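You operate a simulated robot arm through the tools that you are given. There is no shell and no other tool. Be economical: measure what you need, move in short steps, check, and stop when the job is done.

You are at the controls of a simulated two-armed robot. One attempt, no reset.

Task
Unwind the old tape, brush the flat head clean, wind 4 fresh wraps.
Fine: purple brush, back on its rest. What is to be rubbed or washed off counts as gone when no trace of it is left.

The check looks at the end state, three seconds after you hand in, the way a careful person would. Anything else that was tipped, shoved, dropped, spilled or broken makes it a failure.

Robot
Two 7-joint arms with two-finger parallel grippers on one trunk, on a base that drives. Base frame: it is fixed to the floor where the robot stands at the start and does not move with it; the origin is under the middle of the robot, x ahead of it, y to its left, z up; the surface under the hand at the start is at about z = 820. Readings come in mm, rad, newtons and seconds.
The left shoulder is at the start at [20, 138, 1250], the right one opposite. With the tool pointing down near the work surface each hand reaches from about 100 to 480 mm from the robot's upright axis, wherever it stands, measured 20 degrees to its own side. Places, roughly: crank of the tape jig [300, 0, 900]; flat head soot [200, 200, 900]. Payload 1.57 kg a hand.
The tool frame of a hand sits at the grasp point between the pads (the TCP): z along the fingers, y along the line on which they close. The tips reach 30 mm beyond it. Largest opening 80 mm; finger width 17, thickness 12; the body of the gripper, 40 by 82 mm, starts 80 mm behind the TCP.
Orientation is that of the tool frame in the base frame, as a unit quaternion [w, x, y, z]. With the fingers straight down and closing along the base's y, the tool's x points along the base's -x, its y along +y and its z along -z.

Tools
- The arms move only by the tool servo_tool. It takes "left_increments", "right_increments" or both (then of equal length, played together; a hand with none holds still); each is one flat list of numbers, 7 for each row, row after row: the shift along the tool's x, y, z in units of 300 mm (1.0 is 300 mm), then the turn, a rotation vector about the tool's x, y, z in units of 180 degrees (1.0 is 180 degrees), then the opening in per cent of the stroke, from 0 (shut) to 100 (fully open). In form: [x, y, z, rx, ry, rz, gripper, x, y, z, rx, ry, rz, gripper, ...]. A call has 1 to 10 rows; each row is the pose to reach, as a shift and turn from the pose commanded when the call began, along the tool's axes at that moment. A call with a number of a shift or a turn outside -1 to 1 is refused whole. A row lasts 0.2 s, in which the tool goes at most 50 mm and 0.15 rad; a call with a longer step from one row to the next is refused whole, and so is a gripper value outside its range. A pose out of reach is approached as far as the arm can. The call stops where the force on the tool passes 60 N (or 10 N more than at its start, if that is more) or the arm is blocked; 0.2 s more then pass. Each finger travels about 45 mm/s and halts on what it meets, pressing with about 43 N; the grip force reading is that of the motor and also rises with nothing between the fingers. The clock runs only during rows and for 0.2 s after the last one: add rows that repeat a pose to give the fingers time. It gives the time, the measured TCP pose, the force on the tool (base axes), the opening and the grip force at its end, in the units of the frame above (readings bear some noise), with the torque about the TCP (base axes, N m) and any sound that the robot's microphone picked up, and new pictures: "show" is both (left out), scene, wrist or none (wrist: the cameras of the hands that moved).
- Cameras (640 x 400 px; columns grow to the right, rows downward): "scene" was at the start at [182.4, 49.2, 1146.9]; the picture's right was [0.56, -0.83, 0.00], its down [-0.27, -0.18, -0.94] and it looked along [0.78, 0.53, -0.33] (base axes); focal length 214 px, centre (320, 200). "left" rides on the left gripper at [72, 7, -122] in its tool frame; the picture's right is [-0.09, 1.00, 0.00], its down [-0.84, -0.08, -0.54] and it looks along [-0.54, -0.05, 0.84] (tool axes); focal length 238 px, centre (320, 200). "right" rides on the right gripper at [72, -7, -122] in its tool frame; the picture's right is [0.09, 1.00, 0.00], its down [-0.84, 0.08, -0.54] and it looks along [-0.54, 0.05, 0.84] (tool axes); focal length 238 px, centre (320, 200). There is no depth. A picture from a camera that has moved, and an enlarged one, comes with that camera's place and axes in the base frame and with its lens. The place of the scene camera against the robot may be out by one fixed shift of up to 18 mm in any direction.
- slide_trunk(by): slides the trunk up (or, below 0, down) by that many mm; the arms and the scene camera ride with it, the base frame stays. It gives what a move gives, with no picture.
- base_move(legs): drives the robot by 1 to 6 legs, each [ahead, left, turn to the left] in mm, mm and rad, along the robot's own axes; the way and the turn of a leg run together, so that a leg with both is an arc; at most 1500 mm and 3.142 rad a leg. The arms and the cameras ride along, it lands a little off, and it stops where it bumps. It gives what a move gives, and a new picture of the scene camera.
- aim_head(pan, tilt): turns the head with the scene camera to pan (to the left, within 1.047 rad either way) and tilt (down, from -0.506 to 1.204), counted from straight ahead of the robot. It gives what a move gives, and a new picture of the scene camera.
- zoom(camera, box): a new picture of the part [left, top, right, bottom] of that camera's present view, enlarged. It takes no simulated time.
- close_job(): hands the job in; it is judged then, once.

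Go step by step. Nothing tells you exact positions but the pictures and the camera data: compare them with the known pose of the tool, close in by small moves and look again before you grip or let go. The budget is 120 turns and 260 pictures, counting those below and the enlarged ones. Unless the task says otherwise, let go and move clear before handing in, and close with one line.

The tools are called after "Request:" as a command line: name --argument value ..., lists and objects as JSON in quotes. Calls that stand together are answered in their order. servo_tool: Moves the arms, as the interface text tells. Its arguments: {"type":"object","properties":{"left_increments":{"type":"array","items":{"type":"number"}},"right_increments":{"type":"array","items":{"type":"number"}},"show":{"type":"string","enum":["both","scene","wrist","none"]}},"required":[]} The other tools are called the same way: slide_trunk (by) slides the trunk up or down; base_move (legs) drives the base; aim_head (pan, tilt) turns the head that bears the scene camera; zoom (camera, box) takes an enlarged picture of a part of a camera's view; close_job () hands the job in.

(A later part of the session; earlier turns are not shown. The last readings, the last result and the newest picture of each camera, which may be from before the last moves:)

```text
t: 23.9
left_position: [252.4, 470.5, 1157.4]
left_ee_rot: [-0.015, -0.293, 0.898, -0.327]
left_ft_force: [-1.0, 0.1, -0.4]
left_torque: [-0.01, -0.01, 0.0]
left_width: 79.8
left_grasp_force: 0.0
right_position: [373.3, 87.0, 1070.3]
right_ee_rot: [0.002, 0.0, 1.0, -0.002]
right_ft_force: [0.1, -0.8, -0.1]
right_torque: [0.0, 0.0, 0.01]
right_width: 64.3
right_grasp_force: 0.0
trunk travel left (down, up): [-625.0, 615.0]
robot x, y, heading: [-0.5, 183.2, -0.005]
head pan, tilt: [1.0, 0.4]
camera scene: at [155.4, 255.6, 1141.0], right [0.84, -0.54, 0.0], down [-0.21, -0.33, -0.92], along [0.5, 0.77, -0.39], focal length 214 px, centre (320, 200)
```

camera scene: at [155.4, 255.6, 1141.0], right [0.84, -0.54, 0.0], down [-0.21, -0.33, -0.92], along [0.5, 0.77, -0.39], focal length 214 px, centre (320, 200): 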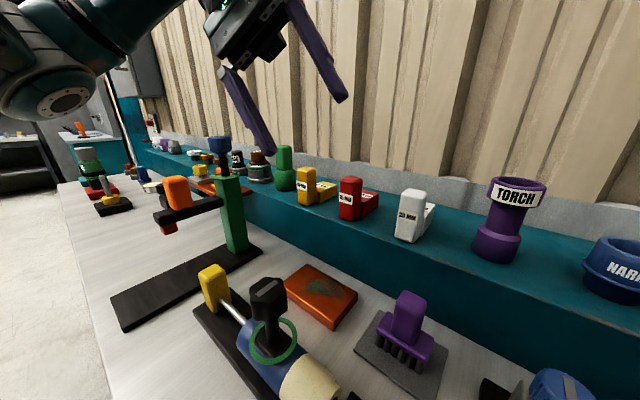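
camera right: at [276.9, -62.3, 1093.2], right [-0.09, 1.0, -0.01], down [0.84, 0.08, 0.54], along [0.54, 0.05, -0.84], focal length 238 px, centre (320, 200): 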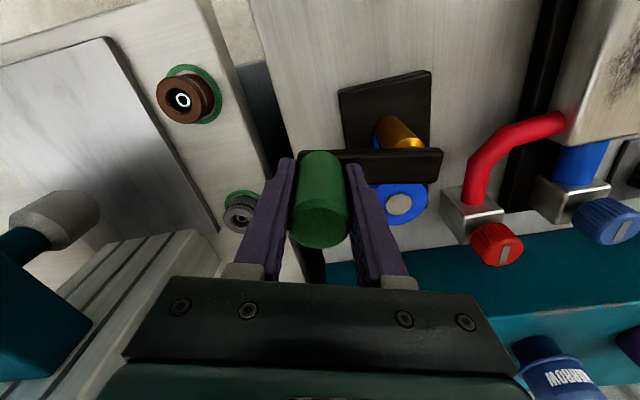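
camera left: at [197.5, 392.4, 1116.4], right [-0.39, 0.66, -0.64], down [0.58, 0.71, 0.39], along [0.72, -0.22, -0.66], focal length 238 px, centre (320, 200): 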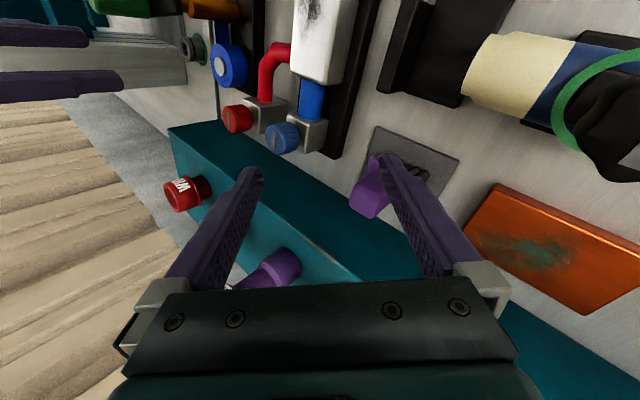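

The left hand is well above everything. Drive 150 mm further left so the right hand can reach the brush.

Request:
base_move --legs '[[0, 150, 0]]'

Request:
aim_head --pan 0.2 --tilt 1.0

Request:
zoom --camera "right" --box '[0, 0, 640, 400]'

```text
t: 25.2
left_position: [253.6, 617.2, 1156.7]
left_ee_rot: [-0.016, -0.291, 0.899, -0.326]
left_ft_force: [-0.7, -0.8, -0.4]
left_torque: [-0.02, -0.05, -0.01]
left_width: 79.9
left_grasp_force: 0.0
right_position: [374.3, 232.1, 1068.7]
right_ee_rot: [0.001, 0.001, 1.0, -0.003]
right_ft_force: [-0.7, 0.6, -0.8]
right_torque: [0.05, 0.01, -0.03]
right_width: 63.8
right_grasp_force: 0.1
trunk travel left (down, up): [-625.0, 615.0]
robot x, y, heading: [-1.6, 328.3, -0.006]
head pan, tilt: [1.0, 0.4]
camera scene: at [156.0, 402.0, 1141.1], right [0.84, -0.54, 0.0], down [-0.21, -0.33, -0.92], along [0.5, 0.77, -0.39], focal length 214 px, centre (320, 200)
```

scene: 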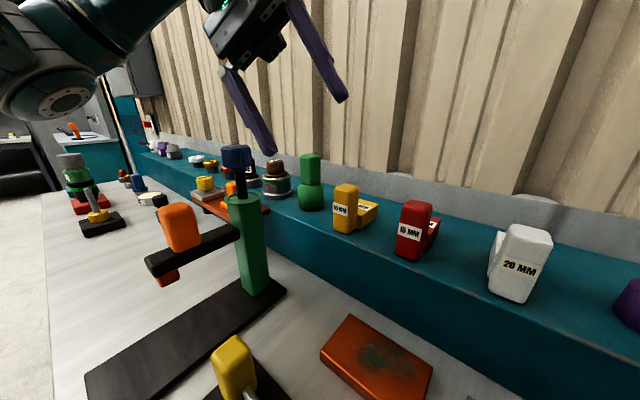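

```text
t: 26.4
left_position: [252.8, 616.5, 1156.8]
left_ee_rot: [-0.017, -0.292, 0.899, -0.326]
left_ft_force: [-0.3, 0.1, 0.6]
left_torque: [-0.01, 0.0, -0.03]
left_width: 80.4
left_grasp_force: 0.0
right_position: [374.1, 231.9, 1069.8]
right_ee_rot: [0.001, 0.001, 1.0, -0.003]
right_ft_force: [0.2, -0.6, 0.3]
right_torque: [0.0, 0.01, -0.01]
right_width: 64.0
right_grasp_force: 0.1
trunk travel left (down, up): [-625.0, 615.0]
robot x, y, heading: [3.1, 326.1, -0.004]
head pan, tilt: [0.201, 1.0]
camera scene: at [174.0, 337.9, 1090.9], right [0.2, -0.98, 0.0], down [-0.82, -0.16, -0.54], along [0.53, 0.11, -0.84], focal length 214 px, centre (320, 200)
```

scene: 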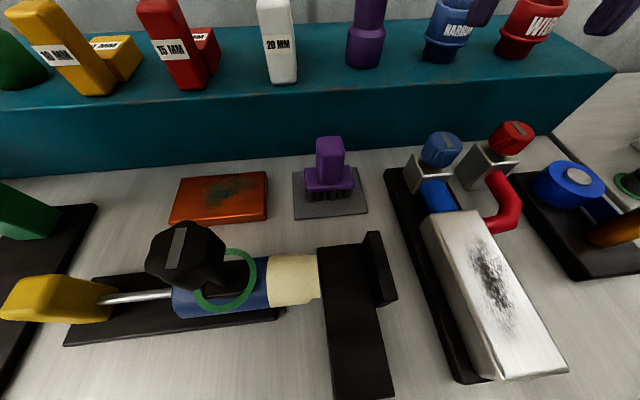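

```text
1.00 times, centred on (320, 200) of right (not enlarged: the box is as wide or as high as the picture)
camera zoom: at [301.1, 225.6, 1190.7], right [-0.09, 1.0, -0.01], down [0.83, 0.08, 0.54], along [0.54, 0.04, -0.84], focal length 238 px, centre (320, 200)
```

zoom: 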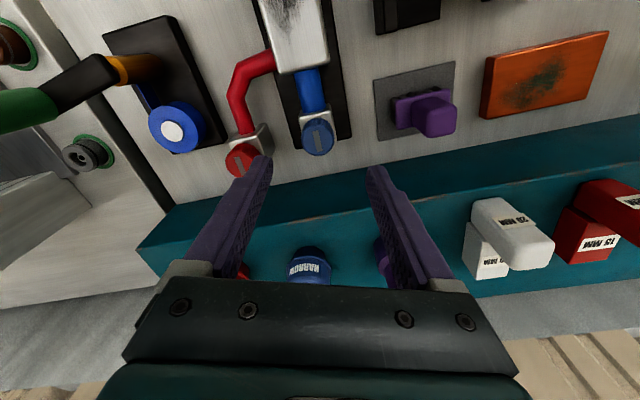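

Brush handle at about [363,365], top ≈ z 905–915. I move the right hand above it.

Request:
servo_tool --right_increments '[0.01, 0.11, 0, 0, 0, 0, 80, 0.02, 0.22, 0.0, 0, 0, 0, 80, 0.03, 0.33, 0.1, 0, 0, 0, 80, 0.033, 0.44, 0.2, 0, 0, 0, 80, 0.033, 0.44, 0.267, 0, 0, 0, 80, 0.033, 0.44, 0.267, 0, 0, 0, 80]'

```text
t: 27.8
left_position: [252.8, 616.9, 1157.1]
left_ee_rot: [-0.016, -0.291, 0.899, -0.327]
left_ft_force: [0.0, -0.5, 0.7]
left_torque: [-0.01, 0.0, -0.01]
left_width: 80.0
left_grasp_force: 0.0
right_position: [366.8, 363.5, 990.3]
right_ee_rot: [0.002, 0.002, 1.0, -0.003]
right_ft_force: [0.5, -0.4, -0.4]
right_torque: [0.03, -0.01, 0.05]
right_width: 64.1
right_grasp_force: 0.1
trunk travel left (down, up): [-625.0, 615.0]
robot x, y, heading: [-3.3, 327.3, -0.004]
head pan, tilt: [0.201, 1.0]
camera scene: at [174.0, 337.8, 1090.8], right [0.2, -0.98, 0.0], down [-0.83, -0.16, -0.54], along [0.53, 0.11, -0.84], focal length 214 px, centre (320, 200)
camera right: at [295.0, 356.7, 1110.7], right [-0.09, 1.0, -0.01], down [0.83, 0.08, 0.54], along [0.54, 0.04, -0.84], focal length 238 px, centre (320, 200)
```

scene: 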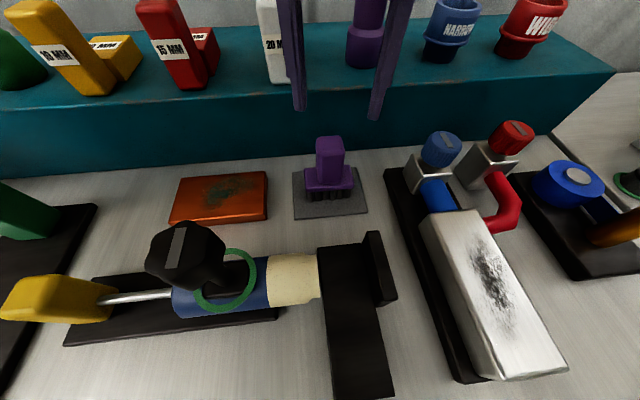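
right: 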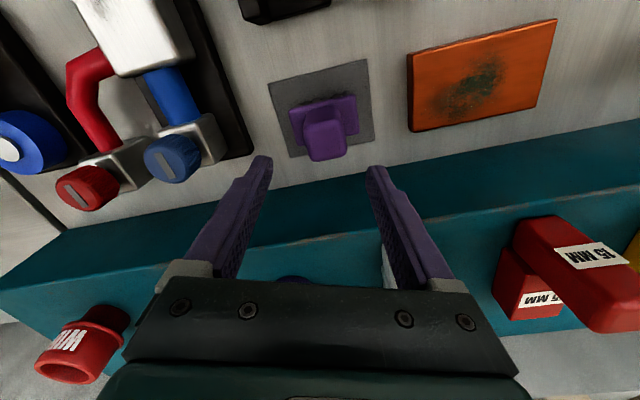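

The bench and brush seem yawed relative to my base frame; I zoom to measure the brush yaw before gripping.

Request:
zoom --camera "right" --box '[230, 40, 400, 180]'

Request:
zoom --camera "scene" --box '[270, 120, 390, 230]'

```text
2.86 times, centred on (315, 110) of right
camera zoom: at [295.0, 356.7, 1110.7], right [-0.09, 1.0, -0.01], down [0.83, 0.08, 0.54], along [0.54, 0.04, -0.84], focal length 681 px, centre (334, 457)
```

zoom: 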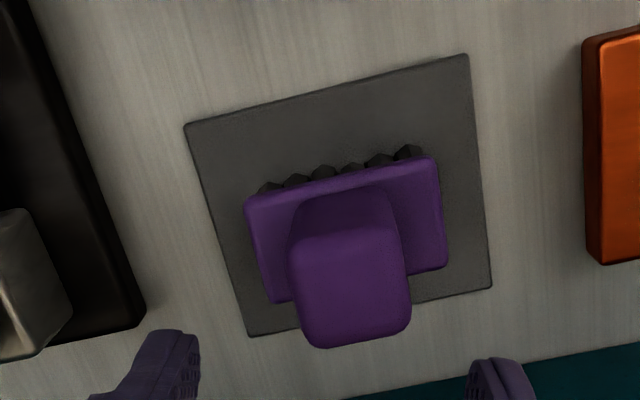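

```text
3.64 times, centred on (330, 175) of scene
camera zoom: at [174.0, 337.8, 1090.8], right [0.2, -0.98, 0.0], down [-0.83, -0.16, -0.54], along [0.53, 0.11, -0.84], focal length 780 px, centre (284, 291)
```

zoom: 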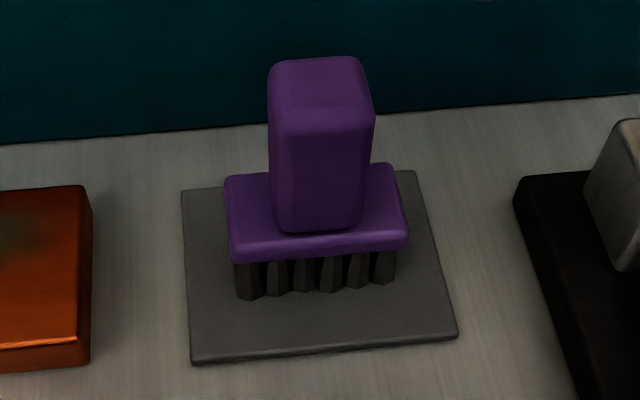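

Rest is yawed 17.2°, centred at [361,365]; handle at [362.5,365.5]. I yaw the hand to match and lower partway.

Request:
servo_tool --right_increments '[0.007, 0.003, 0, 0, 0, -0.032, 80, 0.0143, 0.0067, 0, 0, 0, -0.064, 80, 0.0143, 0.0067, 0.1, 0, 0, -0.0956, 80, 0.0143, 0.0067, 0.21, 0, 0, -0.0956, 80, 0.0143, 0.0067, 0.21, 0, 0, -0.0956, 80]'

```text
t: 29.0
left_position: [254.1, 616.7, 1157.1]
left_ee_rot: [-0.016, -0.291, 0.899, -0.326]
left_ft_force: [1.0, -1.0, -0.3]
left_torque: [0.01, -0.01, -0.04]
left_width: 80.2
left_grasp_force: 0.1
right_position: [361.2, 364.7, 923.6]
right_ee_rot: [0.001, -0.148, 0.989, -0.003]
right_ft_force: [0.8, -0.1, 0.1]
right_torque: [0.0, 0.03, 0.0]
right_width: 64.2
right_grasp_force: 0.0
trunk travel left (down, up): [-625.0, 615.0]
robot x, y, heading: [1.2, 325.1, -0.008]
head pan, tilt: [0.201, 1.0]
camera scene: at [174.0, 337.8, 1090.8], right [0.2, -0.98, 0.0], down [-0.83, -0.16, -0.54], along [0.53, 0.11, -0.84], focal length 214 px, centre (320, 200)
camera right: at [294.6, 336.0, 1045.3], right [-0.38, 0.92, -0.01], down [0.78, 0.32, 0.54], along [0.5, 0.2, -0.84], focal length 238 px, centre (320, 200)
```

scene: 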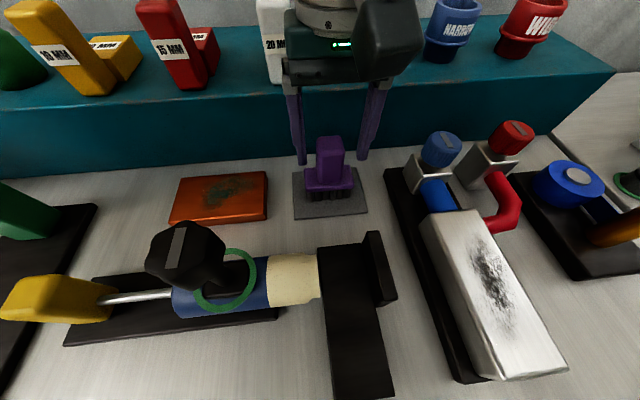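
right: 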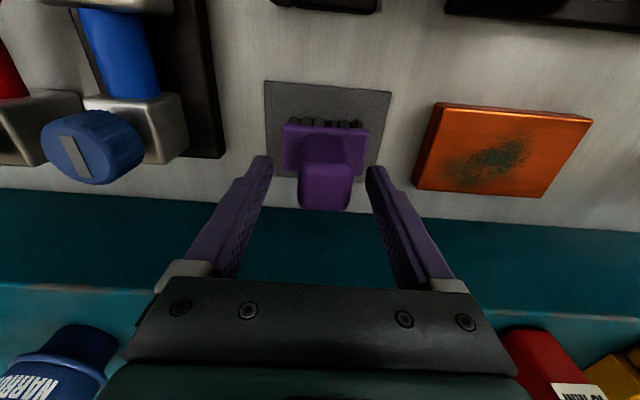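

Well centred. Lower the last 28 mm and grip the handle.

Request:
servo_tool --right_increments '[0, 0.006, 0.05, 0, 0, 0, 80, 0, 0.006, 0.093, 0, 0, 0, 80, 0, 0.006, 0.093, 0, 0, 0, 50, 0, 0.006, 0.093, 0, 0, 0, 20, 0, 0.006, 0.093, 0, 0, 0, 0, 0, 0.006, 0.093, 0, 0, 0, 0]'

```text
t: 30.4
left_position: [252.9, 616.4, 1157.3]
left_ee_rot: [-0.016, -0.292, 0.898, -0.327]
left_ft_force: [0.2, 0.3, 0.6]
left_torque: [-0.04, 0.01, 0.0]
left_width: 79.7
left_grasp_force: 0.1
right_position: [360.1, 366.1, 897.8]
right_ee_rot: [0.002, -0.148, 0.989, -0.003]
right_ft_force: [-1.0, 0.3, -0.3]
right_torque: [0.05, 0.03, -0.02]
right_width: 33.7
right_grasp_force: 30.6
trunk travel left (down, up): [-625.0, 615.0]
robot x, y, heading: [0.8, 325.9, -0.005]
head pan, tilt: [0.201, 1.0]
camera scene: at [173.9, 337.8, 1090.8], right [0.2, -0.98, 0.0], down [-0.83, -0.16, -0.54], along [0.53, 0.11, -0.84], focal length 214 px, centre (320, 200)
camera right: at [293.4, 338.7, 1018.8], right [-0.38, 0.93, -0.01], down [0.78, 0.32, 0.54], along [0.5, 0.2, -0.84], focal length 238 px, centre (320, 200)
```

scene: 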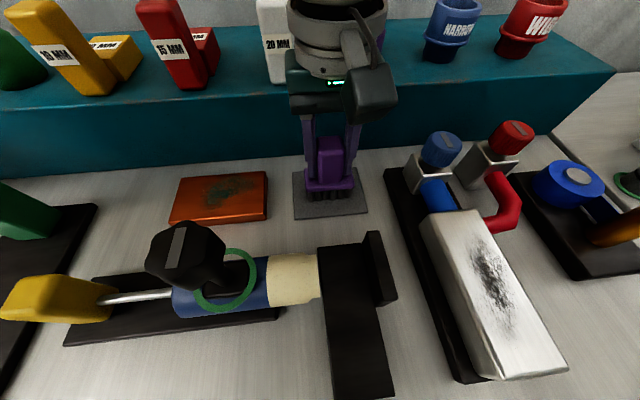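
right: 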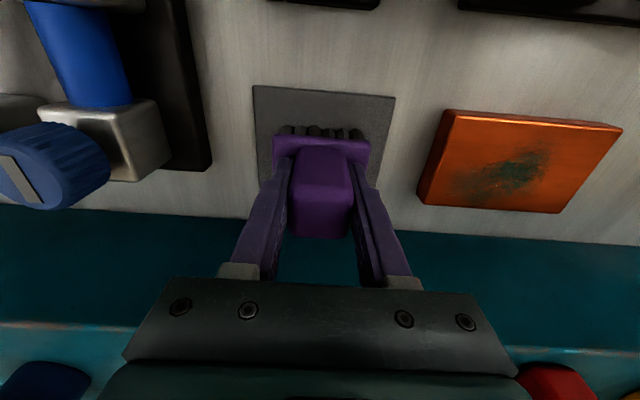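

Gripped. Lift 100 mm straight up and carry it over the sooty head (soot centre ≈[242,183], top ≈ z 870), staying high.

Request:
servo_tool --right_increments '[0, 0, -0.15, 0, 0, 0, 0, 0, 0, -0.3, 0, 0, 0, 0, 0.1, -0.08, -0.333, 0, 0, 0, 0, 0.2, -0.16, -0.333, 0, 0, 0, 0, 0.3, -0.25, -0.333, 0, 0, 0, 0, 0.4, -0.34, -0.333, 0, 0, 0, 0, 0.48, -0.41, -0.333, 0, 0, 0, 0, 0.556, -0.467, -0.333, 0, 0, 0, 0, 0.556, -0.467, -0.333, 0, 0, 0, 0]'

Request:
zoom --camera "left" --box '[0, 0, 640, 400]'

```text
t: 32.4
left_position: [252.7, 617.0, 1156.3]
left_ee_rot: [-0.016, -0.293, 0.898, -0.327]
left_ft_force: [0.3, -0.3, -0.5]
left_torque: [-0.04, -0.03, 0.03]
left_width: 80.2
left_grasp_force: 0.1
right_position: [242.5, 184.9, 999.7]
right_ee_rot: [0.001, -0.148, 0.989, -0.004]
right_ft_force: [-0.3, 0.3, -0.8]
right_torque: [0.01, 0.01, -0.01]
right_width: 33.4
right_grasp_force: 41.4
trunk travel left (down, up): [-625.0, 615.0]
robot x, y, heading: [-0.5, 327.9, 0.001]
head pan, tilt: [0.201, 1.0]
camera scene: at [173.9, 337.8, 1090.8], right [0.2, -0.98, 0.0], down [-0.83, -0.16, -0.54], along [0.53, 0.11, -0.84], focal length 214 px, centre (320, 200)
camera right: at [173.9, 158.1, 1120.3], right [-0.38, 0.93, -0.01], down [0.78, 0.32, 0.54], along [0.5, 0.2, -0.84], focal length 238 px, centre (320, 200)
```

scene: 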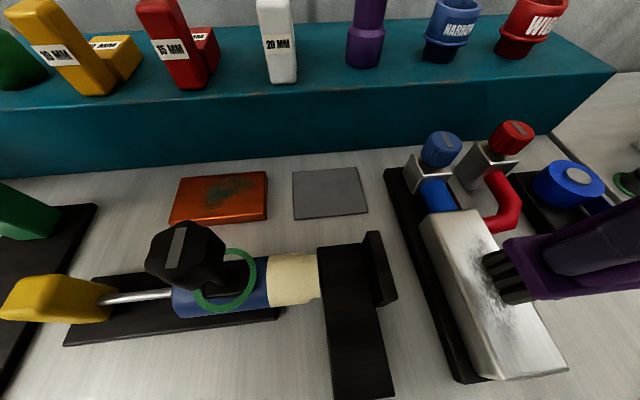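
right: 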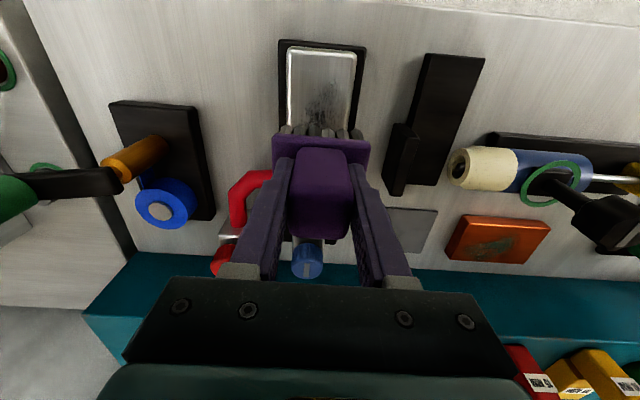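

```text
1.00 times, centred on (320, 200) of left (not enlarged: the box is as wide or as high as the picture)
camera zoom: at [170.5, 657.8, 1264.7], right [-0.46, 0.66, -0.59], down [0.65, 0.71, 0.29], along [0.61, -0.25, -0.75], focal length 238 px, centre (320, 200)
```

zoom: 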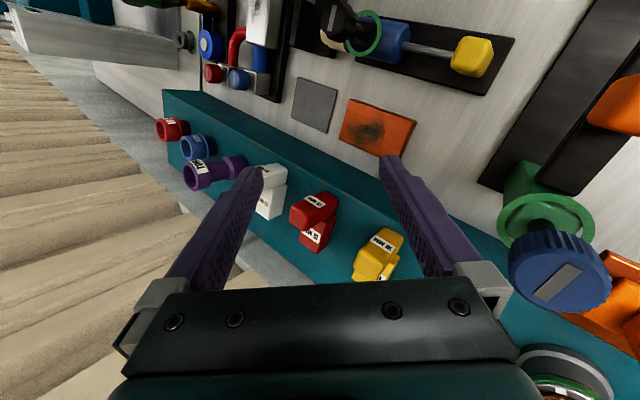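

Aligned over the soot. I descend gently, feeling for contact around TCP z ≈ 942.

Request:
servo_tool --right_increments '[0, 0, 0.1, 0, 0, 0, 0, 0, 0, 0.16, 0, 0, 0, 0, 0, 0, 0.173, 0, 0, 0, 0, 0, 0, 0.183, 0, 0, 0, 0, 0, 0, 0.19, 0, 0, 0, 0, 0, 0, 0.19, 0, 0, 0, 0]'

```text
t: 33.7
left_position: [254.2, 615.1, 1156.1]
left_ee_rot: [-0.018, -0.293, 0.898, -0.327]
left_ft_force: [0.8, 0.1, 1.2]
left_torque: [-0.01, 0.0, 0.01]
left_width: 79.9
left_grasp_force: 0.1
right_position: [242.5, 184.6, 945.2]
right_ee_rot: [0.006, -0.148, 0.989, -0.001]
right_ft_force: [-3.7, -4.0, 30.0]
right_torque: [0.17, 0.41, 0.0]
right_width: 33.3
right_grasp_force: 41.7
trunk travel left (down, up): [-625.0, 615.0]
robot x, y, heading: [1.1, 324.8, -0.006]
head pan, tilt: [0.201, 1.0]
stopped in row 6 (right hand): the force on the tool passed its limit at 61 N (the readings are from after the stop); the commanded pose is now the measured one
camera scene: at [174.3, 336.5, 1090.4], right [0.19, -0.98, 0.0], down [-0.83, -0.16, -0.54], along [0.53, 0.1, -0.84], focal length 214 px, centre (320, 200)
camera right: at [175.0, 156.4, 1065.1], right [-0.38, 0.92, 0.0], down [0.77, 0.32, 0.55], along [0.51, 0.21, -0.83], focal length 238 px, centre (320, 200)
```

scene: 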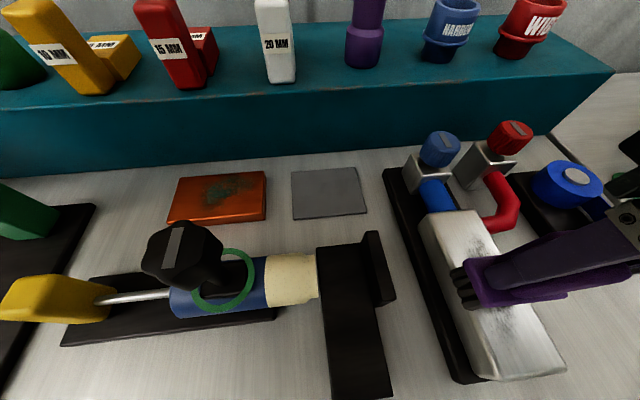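
right: 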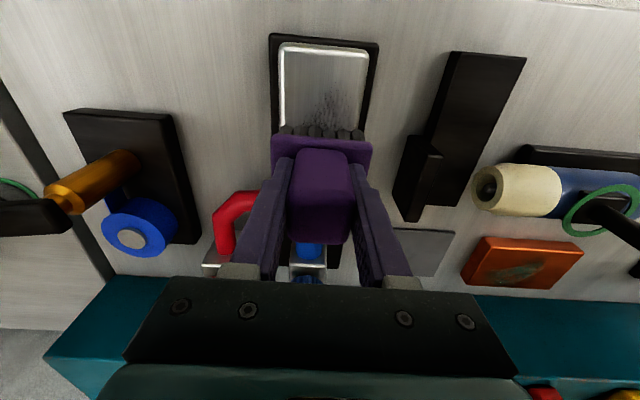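

Contact at TCP ≈ 946. I ease up ~2 mm and make a first set of strokes along the head.

Request:
servo_tool --right_increments '[0, 0, -0.006, 0, 0, 0, 0, 0.083, 0, -0.006, 0, 0, 0, 0, 0.167, 0, -0.006, 0, 0, 0, 0, 0.083, 0, -0.006, 0, 0, 0, 0, 0, 0, -0.006, 0, 0, 0, 0, -0.083, 0, -0.006, 0, 0, 0, 0, -0.15, 0, -0.006, 0, 0, 0, 0, -0.083, 0, -0.006, 0, 0, 0, 0, 0, 0, -0.006, 0, 0, 0, 0]'

```text
t: 35.7
left_position: [253.4, 616.4, 1156.3]
left_ee_rot: [-0.016, -0.292, 0.899, -0.327]
left_ft_force: [0.2, -0.4, -0.5]
left_torque: [0.01, 0.03, -0.02]
left_width: 80.0
left_grasp_force: 0.1
right_position: [242.5, 184.8, 944.6]
right_ee_rot: [0.005, -0.149, 0.989, 0.0]
right_ft_force: [1.2, -0.3, 1.8]
right_torque: [0.1, -0.05, -0.04]
right_width: 33.5
right_grasp_force: 41.8
trunk travel left (down, up): [-625.0, 615.0]
robot x, y, heading: [1.9, 326.2, -0.005]
head pan, tilt: [0.201, 1.0]
camera scene: at [174.1, 337.9, 1090.9], right [0.2, -0.98, 0.0], down [-0.83, -0.16, -0.54], along [0.53, 0.11, -0.84], focal length 214 px, centre (320, 200)
camera right: at [173.7, 157.0, 1065.5], right [-0.38, 0.92, 0.0], down [0.77, 0.32, 0.55], along [0.51, 0.21, -0.83], focal length 238 px, centre (320, 200)
```

scene: 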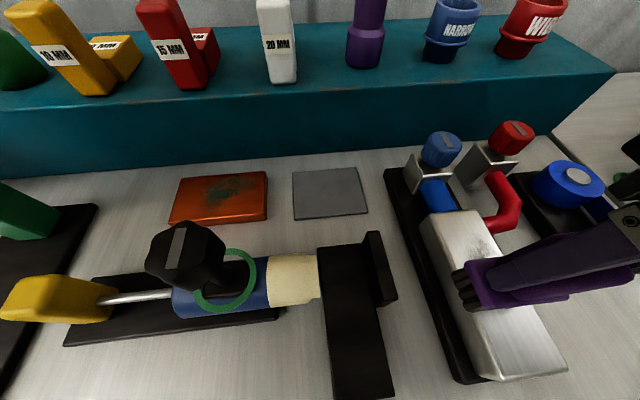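
right: 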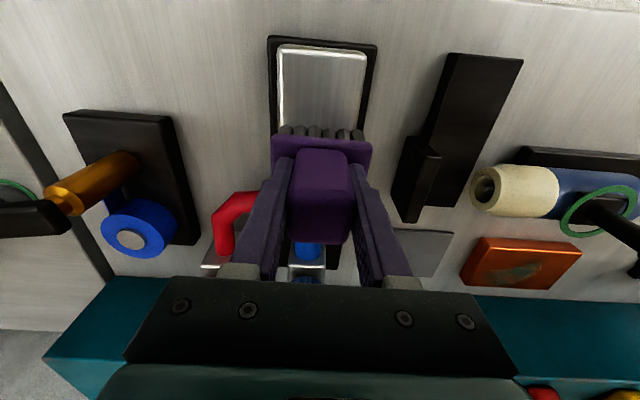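

The soot is vanishing. One more round with slight sideways offsets and a touch more pressure, then lift to inspect.

Request:
servo_tool --right_increments '[0, 0.02, 0.002, 0, 0, 0, 0, 0.09, 0.02, 0.002, 0, 0, 0, 0, 0.18, 0.02, 0.002, 0, 0, 0, 0, 0.09, 0, 0.002, 0, 0, 0, 0, 0, -0.02, 0.002, 0, 0, 0, 0, -0.09, -0.02, 0.002, 0, 0, 0, 0, -0.17, -0.01, 0.002, 0, 0, 0, 0, -0.17, 0.02, 0.002, 0, 0, 0, 0, -0.08, 0.02, 0.002, 0, 0, 0, 0, 0, 0, 0.002, 0, 0, 0, 0]' --show "none"

Request:
servo_tool --right_increments '[0, 0, -0.15, 0, 0, 0, 0, -0.1, 0.1, -0.25, 0, 0, 0, 0, -0.2, 0.2, -0.25, 0, 0, 0, 0, -0.3, 0.3, -0.25, 0, 0, 0, 0, -0.4, 0.38, -0.2, 0, 0, 0, 0, -0.5, 0.45, -0.2, 0, 0, 0, 0, -0.55, 0.46, -0.2, 0, 0, 0, 0]'

Request:
zoom --camera "scene" --box '[400, 190, 600, 390]'

```text
t: 37.9
left_position: [253.3, 617.8, 1155.5]
left_ee_rot: [-0.016, -0.292, 0.899, -0.327]
left_ft_force: [-0.9, -0.1, 0.8]
left_torque: [0.0, -0.01, 0.01]
left_width: 80.2
left_grasp_force: 0.0
right_position: [241.6, 187.2, 945.5]
right_ee_rot: [0.005, -0.148, 0.989, -0.001]
right_ft_force: [-0.3, -0.4, -0.9]
right_torque: [-0.01, -0.02, 0.0]
right_width: 33.4
right_grasp_force: 41.6
trunk travel left (down, up): [-625.0, 615.0]
robot x, y, heading: [-0.2, 325.8, -0.007]
head pan, tilt: [0.201, 1.0]
```

```text
refused: row 2 steps farther than a row can; nothing moved
```

```text
2.00 times, centred on (500, 290) of scene
camera zoom: at [173.8, 337.8, 1090.8], right [0.2, -0.98, 0.0], down [-0.83, -0.16, -0.54], along [0.53, 0.11, -0.84], focal length 429 px, centre (-40, 20)
```

zoom: 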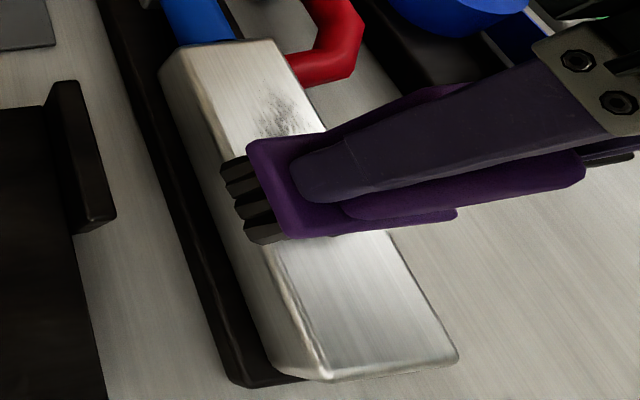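

Soot remains at the far end. I press a bit there with short strokes.

Request:
servo_tool --right_increments '[-0.07, 0, 0, 0, 0, 0, 0, -0.14, 0, 0.003, 0, 0, 0, 0, -0.14, 0, 0.006, 0, 0, 0, 0, -0.2, 0, 0.006, 0, 0, 0, 0, -0.14, 0.01, 0.006, 0, 0, 0, 0, -0.08, 0.01, 0.006, 0, 0, 0, 0, -0.14, -0.01, 0.006, 0, 0, 0, 0, -0.2, -0.01, 0.006, 0, 0, 0, 0, -0.14, -0.01, 0.006, 0, 0, 0, 0, -0.05, -0.01, 0.006, 0, 0, 0, 0]' --show "none"

Request:
zoom --camera "scene" --box '[400, 190, 600, 390]'

```text
t: 40.1
left_position: [255.7, 616.7, 1158.0]
left_ee_rot: [-0.015, -0.292, 0.899, -0.327]
left_ft_force: [0.3, 0.0, -0.3]
left_torque: [0.02, 0.01, 0.0]
left_width: 80.0
left_grasp_force: 0.0
right_position: [263.4, 188.3, 945.0]
right_ee_rot: [0.009, -0.148, 0.989, 0.0]
right_ft_force: [9.7, 2.4, 23.0]
right_torque: [0.37, -0.13, -0.14]
right_width: 33.5
right_grasp_force: 41.5
trunk travel left (down, up): [-625.0, 615.0]
robot x, y, heading: [0.8, 328.7, -0.005]
head pan, tilt: [0.201, 1.0]
```

```text
2.00 times, centred on (500, 290) of scene
camera zoom: at [176.7, 338.0, 1091.3], right [0.2, -0.98, 0.0], down [-0.82, -0.16, -0.54], along [0.53, 0.11, -0.84], focal length 429 px, centre (-40, 20)
```

zoom: 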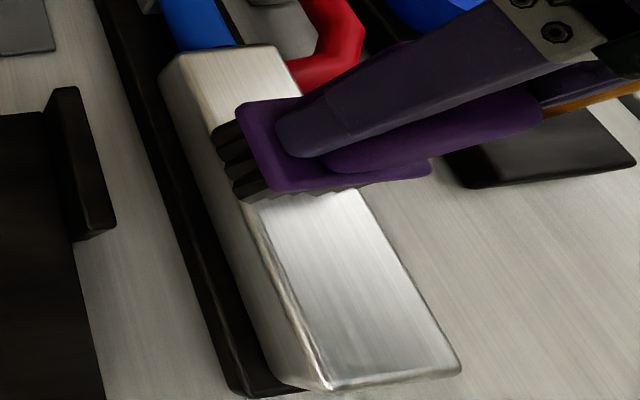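

Looks clean; a final long pass, then lift and move aside to inspect.

Request:
servo_tool --right_increments '[0.1, 0, 0, 0, 0, 0, 0, 0.2, 0, 0.001, 0, 0, 0, 0, 0.1, 0.01, 0, 0, 0, 0, 0, 0, 0.01, 0, 0, 0, 0, 0, -0.1, 0, 0, 0, 0, 0, 0, 0, 0, 0, 0, 0, 0, 0, 0, 0, -0.15, 0, 0, 0, 0, 0, 0, -0.2, 0, 0, 0, 0, -0.1, 0.1, -0.2, 0, 0, 0, 0, -0.2, 0.2, -0.2, 0, 0, 0, 0]' --show "wrist"

Request:
zoom --camera "scene" --box '[400, 190, 600, 390]'

```text
t: 40.9
left_position: [253.9, 613.8, 1155.1]
left_ee_rot: [-0.017, -0.291, 0.899, -0.328]
left_ft_force: [-0.8, -0.5, -0.4]
left_torque: [0.01, 0.01, 0.02]
left_width: 80.2
left_grasp_force: 0.0
right_position: [211.5, 171.8, 944.9]
right_ee_rot: [-0.003, -0.151, 0.988, -0.004]
right_ft_force: [-6.9, -8.8, 33.4]
right_torque: [0.56, 0.11, 0.11]
right_width: 33.6
right_grasp_force: 41.0
trunk travel left (down, up): [-625.0, 615.0]
robot x, y, heading: [-2.1, 324.8, -0.003]
head pan, tilt: [0.201, 1.0]
stopped in row 3 (right hand): the force on the tool passed its limit at 81 N (the readings are from after the stop); the commanded pose is now the measured one
camera right: at [145.5, 144.7, 1066.7], right [-0.39, 0.92, -0.01], down [0.78, 0.33, 0.54], along [0.5, 0.2, -0.84], focal length 238 px, centre (320, 200)
```

right: 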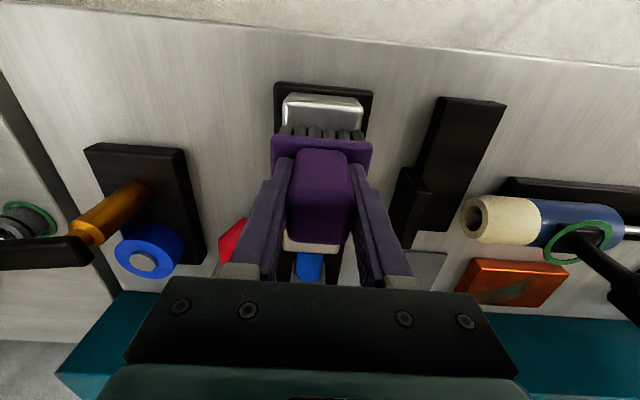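

```text
2.00 times, centred on (500, 290) of scene
camera zoom: at [173.9, 335.3, 1090.8], right [0.19, -0.98, 0.0], down [-0.83, -0.16, -0.54], along [0.53, 0.1, -0.84], focal length 429 px, centre (-40, 20)
```

zoom: 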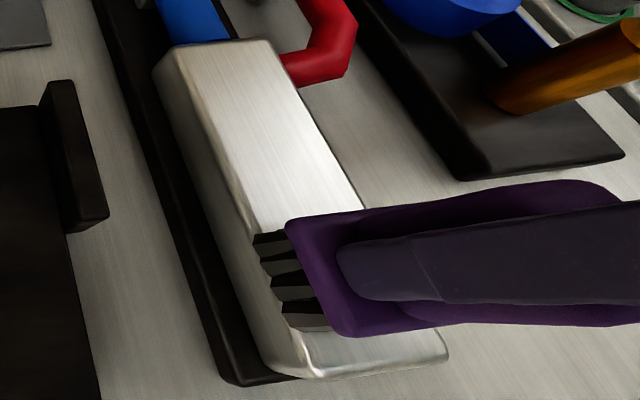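

Forces spiked, so I lift straight up and carry the brush above its rest, then inspect the head.

Request:
servo_tool --right_increments '[0, 0, -0.12, 0, 0, 0, 0, 0, 0, -0.23, 0, 0, 0, 0, -0.11, 0.079, -0.23, 0, 0, 0, 0, -0.22, 0.158, -0.23, 0, 0, 0, 0, -0.333, 0.237, -0.23, 0, 0, 0, 0, -0.443, 0.315, -0.23, 0, 0, 0, 0, -0.554, 0.394, -0.2, 0, 0, 0, 0, -0.665, 0.473, -0.15, 0, 0, 0, 0, -0.665, 0.473, -0.1, 0, 0, 0, 0, -0.665, 0.473, -0.1, 0, 0, 0, 0]'

Request:
zoom --camera "scene" --box '[400, 190, 600, 390]'

Request:
zoom --camera "right" --box '[220, 80, 420, 250]'

```text
t: 43.1
left_position: [254.3, 616.7, 1155.6]
left_ee_rot: [-0.017, -0.292, 0.899, -0.326]
left_ft_force: [0.7, -0.4, -0.7]
left_torque: [0.0, -0.02, -0.01]
left_width: 80.0
left_grasp_force: 0.1
right_position: [359.1, 371.2, 972.6]
right_ee_rot: [-0.003, -0.151, 0.988, -0.002]
right_ft_force: [0.5, -1.2, -1.8]
right_torque: [0.0, 0.02, -0.02]
right_width: 33.6
right_grasp_force: 41.6
trunk travel left (down, up): [-625.0, 615.0]
robot x, y, heading: [1.6, 328.1, -0.003]
head pan, tilt: [0.201, 1.0]
camera scene: at [173.7, 337.7, 1090.8], right [0.19, -0.98, 0.0], down [-0.83, -0.16, -0.54], along [0.53, 0.1, -0.84], focal length 214 px, centre (320, 200)
camera right: at [293.2, 342.6, 1093.8], right [-0.39, 0.92, 0.0], down [0.78, 0.33, 0.54], along [0.49, 0.2, -0.84], focal length 238 px, centre (320, 200)
```

scene: 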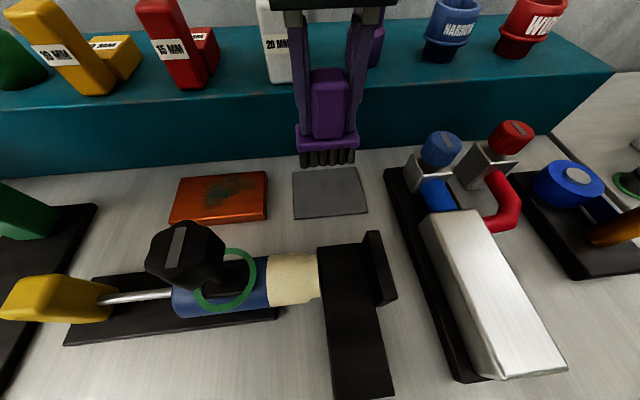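
right: 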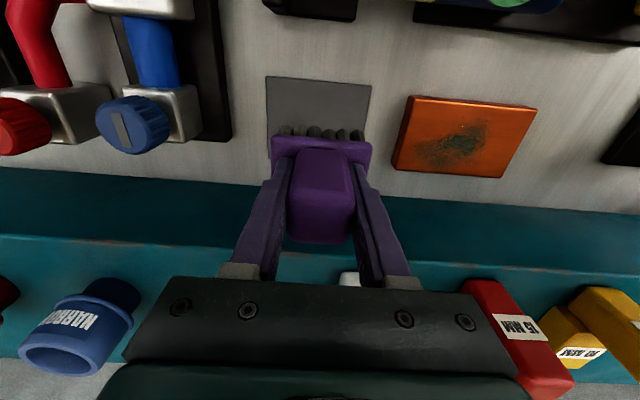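

```text
2.00 times, centred on (500, 290) of scene
camera zoom: at [173.7, 337.7, 1090.8], right [0.19, -0.98, 0.0], down [-0.83, -0.16, -0.54], along [0.53, 0.1, -0.84], focal length 429 px, centre (-40, 20)
```

zoom: 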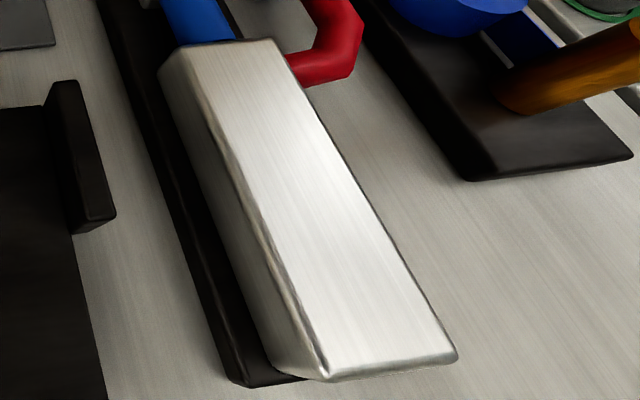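

```text
2.35 times, centred on (320, 165) of right
camera zoom: at [293.2, 342.6, 1093.8], right [-0.39, 0.92, 0.0], down [0.78, 0.33, 0.54], along [0.49, 0.2, -0.84], focal length 561 px, centre (320, 282)
```

zoom: 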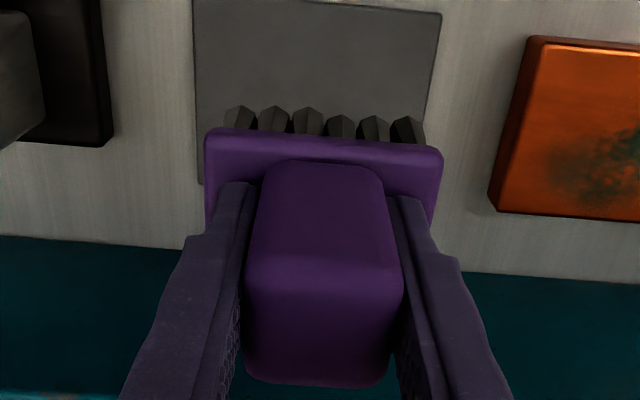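

The head is spotless. I lower the brush onto its rest gently (target [360,366], TCP z ≈ 898).

Request:
servo_tool --right_increments '[0.001, -0.0167, 0.1, 0, 0, 0, 0, 0.001, -0.0167, 0.2, 0, 0, 0, 0, 0.001, -0.0167, 0.225, 0, 0, 0, 0, 0.001, -0.0167, 0.235, 0, 0, 0, 0, 0.001, -0.0167, 0.24, 0, 0, 0, 0, 0.001, -0.0167, 0.24, 0, 0, 0, 0]'

```text
t: 44.5
left_position: [253.0, 617.1, 1155.8]
left_ee_rot: [-0.016, -0.292, 0.899, -0.327]
left_ft_force: [0.3, 0.4, -0.3]
left_torque: [0.0, 0.01, 0.01]
left_width: 79.7
left_grasp_force: 0.0
right_position: [360.3, 365.1, 899.3]
right_ee_rot: [-0.004, -0.151, 0.989, -0.002]
right_ft_force: [-0.2, -0.5, -0.8]
right_torque: [-0.02, -0.01, -0.03]
right_width: 33.6
right_grasp_force: 41.5
trunk travel left (down, up): [-625.0, 615.0]
robot x, y, heading: [0.9, 330.6, -0.003]
head pan, tilt: [0.201, 1.0]
camera scene: at [173.7, 337.7, 1090.8], right [0.19, -0.98, 0.0], down [-0.83, -0.16, -0.54], along [0.53, 0.1, -0.84], focal length 214 px, centre (320, 200)
camera right: at [293.9, 337.5, 1020.8], right [-0.39, 0.92, 0.0], down [0.78, 0.33, 0.54], along [0.49, 0.2, -0.84], focal length 238 px, centre (320, 200)
```

scene: 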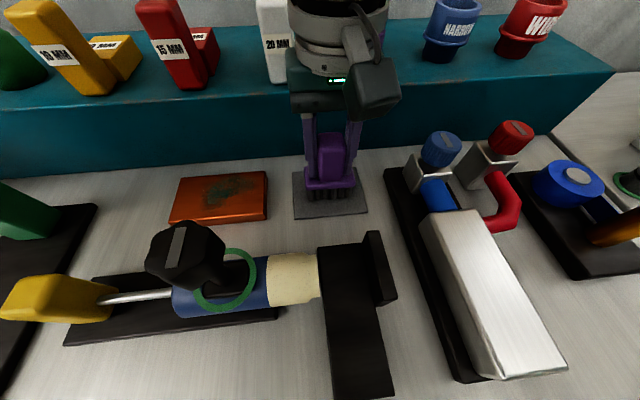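
right: 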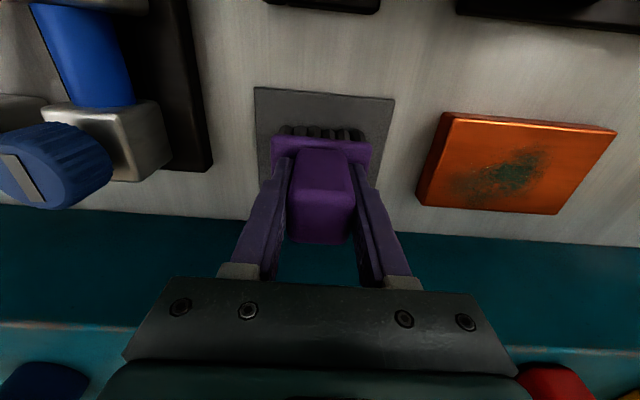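

No contact yet; lower in 1 mm steps.

Request:
servo_tool --right_increments '[0, 0, 0.0033, 0, 0, 0, 0, 0, 0, 0.0066, 0, 0, 0, 0, 0, 0, 0.008, 0, 0, 0, 0, 0, 0, 0.008, 0, 0, 0, 0]' --show "none"

```text
t: 45.5
left_position: [254.0, 617.1, 1155.5]
left_ee_rot: [-0.016, -0.292, 0.899, -0.326]
left_ft_force: [-0.6, -0.1, -0.1]
left_torque: [0.0, -0.04, -0.01]
left_width: 80.1
left_grasp_force: 0.0
right_position: [361.3, 364.9, 897.0]
right_ee_rot: [-0.003, -0.151, 0.988, -0.002]
right_ft_force: [-0.1, 0.3, -2.3]
right_torque: [-0.04, 0.0, 0.0]
right_width: 33.6
right_grasp_force: 41.2
trunk travel left (down, up): [-625.0, 615.0]
robot x, y, heading: [0.8, 329.4, -0.005]
head pan, tilt: [0.201, 1.0]
```

Request:
servo_tool --right_increments '[0, 0, 0.0033, 0, 0, 0, 0, 0, 0, 0.0066, 0, 0, 0, 0, 0, 0, 0.0066, 0, 0, 0, 0]' --show "none"

Request:
zoom --camera "scene" --box '[270, 120, 390, 230]'

```text
t: 46.3
left_position: [252.8, 616.9, 1156.4]
left_ee_rot: [-0.016, -0.292, 0.899, -0.327]
left_ft_force: [0.9, 0.9, 0.2]
left_torque: [0.03, 0.0, 0.02]
left_width: 79.9
left_grasp_force: 0.0
right_position: [360.0, 365.4, 895.7]
right_ee_rot: [-0.003, -0.152, 0.988, -0.002]
right_ft_force: [0.0, 0.4, -0.6]
right_torque: [0.01, -0.02, -0.02]
right_width: 33.8
right_grasp_force: 41.6
trunk travel left (down, up): [-625.0, 615.0]
robot x, y, heading: [-2.0, 330.5, -0.006]
head pan, tilt: [0.201, 1.0]
```

```text
3.64 times, centred on (330, 175) of scene
camera zoom: at [173.7, 337.7, 1090.8], right [0.19, -0.98, 0.0], down [-0.83, -0.16, -0.54], along [0.53, 0.1, -0.84], focal length 780 px, centre (284, 291)
```

zoom: 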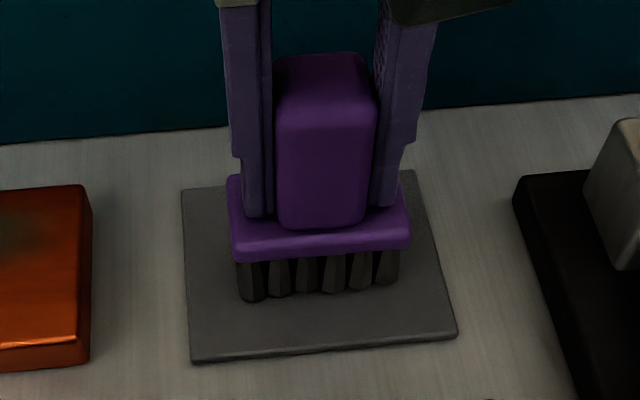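

Practically there; a couple more 1 mm steps until a force shows.

Request:
servo_tool --right_increments '[0, 0, 0.0033, 0, 0, 0, 0, 0, 0, 0.0066, 0, 0, 0, 0, 0, 0, 0.01, 0, 0, 0, 0, 0, 0, 0.01, 0, 0, 0, 0]' --show "none"

Request:
zoom --camera "scene" --box '[270, 120, 390, 230]'

```text
t: 47.3
left_position: [253.4, 616.5, 1156.3]
left_ee_rot: [-0.017, -0.291, 0.899, -0.326]
left_ft_force: [-0.5, 0.4, -0.4]
left_torque: [-0.03, 0.04, 0.0]
left_width: 80.1
left_grasp_force: 0.0
right_position: [359.9, 365.5, 892.9]
right_ee_rot: [-0.005, -0.151, 0.989, -0.002]
right_ft_force: [-8.8, -4.8, 26.7]
right_torque: [0.29, 0.19, 0.03]
right_width: 33.3
right_grasp_force: 41.3
trunk travel left (down, up): [-625.0, 615.0]
robot x, y, heading: [-0.4, 328.6, -0.006]
head pan, tilt: [0.201, 1.0]
```

```text
3.64 times, centred on (330, 175) of scene
camera zoom: at [173.8, 337.1, 1091.2], right [0.19, -0.98, 0.0], down [-0.83, -0.16, -0.54], along [0.53, 0.1, -0.84], focal length 780 px, centre (284, 291)
```

zoom: 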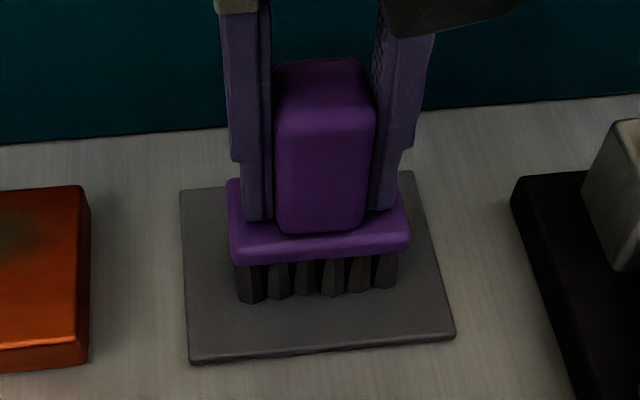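

Contact made. I ease the pressure, open, and rise straight up.

Request:
servo_tool --right_increments '[0, 0, -0.004, 0, 0, 0, 0, 0, 0, -0.004, 0, 0, 0, 50, 0, 0, -0.004, 0, 0, 0, 70, 0, 0, -0.004, 0, 0, 0, 80, 0, 0, -0.004, 0, 0, 0, 80, 0, 0, -0.1, 0, 0, 0, 80, 0, 0, -0.25, 0, 0, 0, 80, 0, 0, -0.4, 0, 0, 0, 80, 0, 0, -0.53, 0, 0, 0, 80, 0, 0, -0.53, 0, 0, 0, 80]'

Request:
zoom --camera "scene" --box '[270, 120, 390, 230]'

```text
t: 49.5
left_position: [253.8, 617.6, 1156.4]
left_ee_rot: [-0.017, -0.292, 0.898, -0.327]
left_ft_force: [-0.6, 0.0, -0.3]
left_torque: [-0.02, -0.01, -0.03]
left_width: 80.1
left_grasp_force: 0.1
right_position: [360.7, 363.5, 1050.3]
right_ee_rot: [-0.005, -0.15, 0.989, -0.002]
right_ft_force: [-0.3, 0.5, 0.8]
right_torque: [0.0, -0.01, -0.03]
right_width: 63.9
right_grasp_force: 0.1
trunk travel left (down, up): [-625.0, 615.0]
robot x, y, heading: [2.6, 331.1, -0.005]
head pan, tilt: [0.201, 1.0]
camera scene: at [173.8, 337.7, 1090.8], right [0.19, -0.98, 0.0], down [-0.83, -0.16, -0.54], along [0.53, 0.11, -0.84], focal length 214 px, centre (320, 200)
camera right: at [295.1, 336.7, 1172.4], right [-0.38, 0.92, 0.0], down [0.78, 0.33, 0.54], along [0.49, 0.2, -0.84], focal length 238 px, centre (320, 200)
```

scene: 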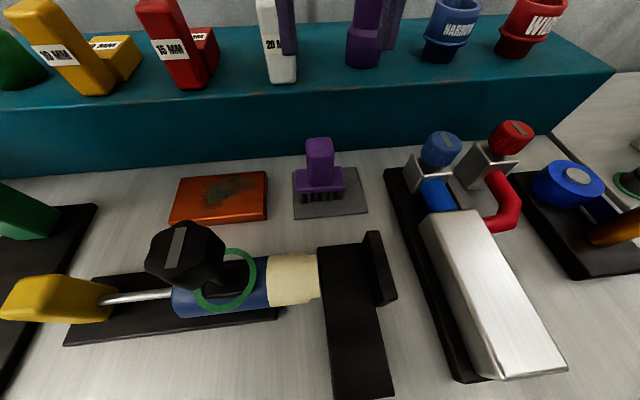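
right: 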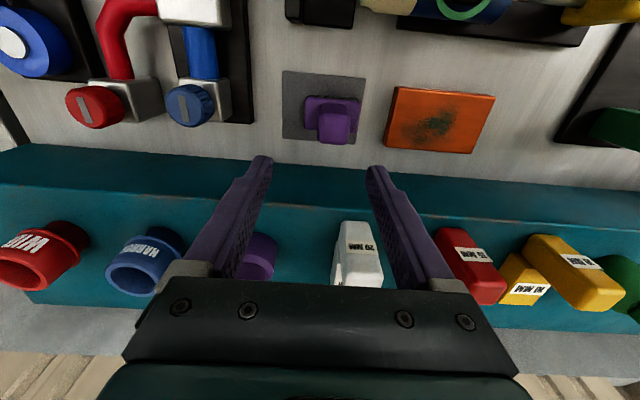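

```text
3.64 times, centred on (330, 175) of scene
camera zoom: at [173.8, 337.7, 1090.8], right [0.19, -0.98, 0.0], down [-0.83, -0.16, -0.54], along [0.53, 0.11, -0.84], focal length 780 px, centre (284, 291)
```

zoom: 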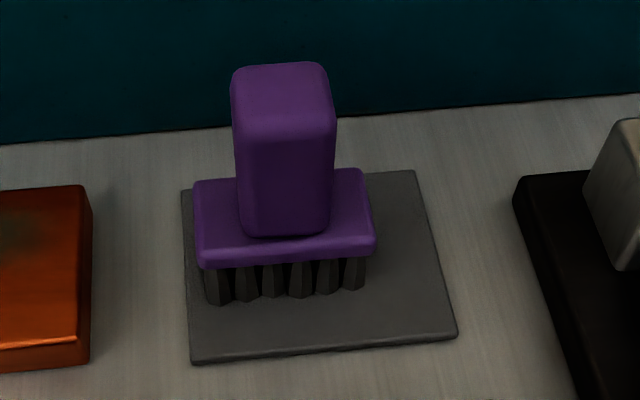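

The brush sits on its rest but slid ~11 mm toward +y as I released. I'll straddle it with open fingers and nudge it back to centre.

Request:
servo_tool --right_increments '[0, 0.037, 0.13, 0, 0, 0, 80, 0, 0.037, 0.28, 0, 0, 0, 80, 0, 0.037, 0.42, 0, 0, 0, 80, 0, 0.037, 0.51, 0, 0, 0, 80, 0, 0.037, 0.51, 0, 0, 0, 80]'

Request:
zoom --camera "scene" --box '[270, 120, 390, 230]'

```text
t: 50.7
left_position: [255.0, 616.2, 1155.6]
left_ee_rot: [-0.016, -0.292, 0.899, -0.326]
left_ft_force: [0.5, -0.1, 0.3]
left_torque: [-0.02, 0.0, -0.02]
left_width: 80.0
left_grasp_force: 0.1
right_position: [354.9, 374.7, 898.1]
right_ee_rot: [-0.003, -0.151, 0.989, -0.002]
right_ft_force: [0.7, 0.6, 0.2]
right_torque: [0.02, -0.01, -0.01]
right_width: 64.0
right_grasp_force: 0.0
trunk travel left (down, up): [-625.0, 615.0]
robot x, y, heading: [-0.6, 327.1, -0.006]
head pan, tilt: [0.201, 1.0]
camera scene: at [173.8, 337.7, 1090.8], right [0.19, -0.98, 0.0], down [-0.83, -0.16, -0.54], along [0.53, 0.1, -0.84], focal length 214 px, centre (320, 200)
camera right: at [289.7, 346.9, 1019.7], right [-0.39, 0.92, 0.0], down [0.78, 0.33, 0.54], along [0.49, 0.2, -0.84], focal length 238 px, centre (320, 200)
```

scene: 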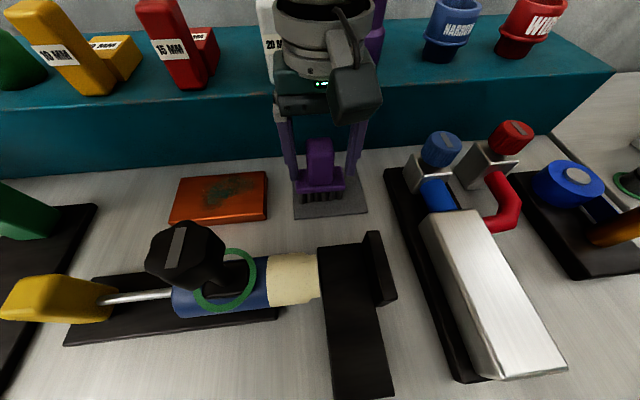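
right: 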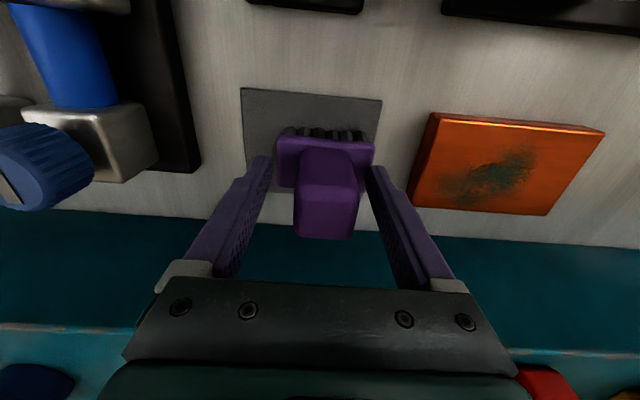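

```text
3.64 times, centred on (330, 175) of scene
camera zoom: at [173.8, 337.7, 1090.8], right [0.19, -0.98, 0.0], down [-0.83, -0.16, -0.54], along [0.53, 0.1, -0.84], focal length 780 px, centre (284, 291)
```

zoom: 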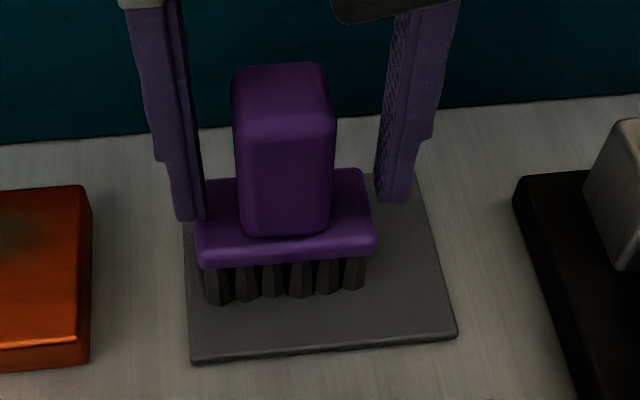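

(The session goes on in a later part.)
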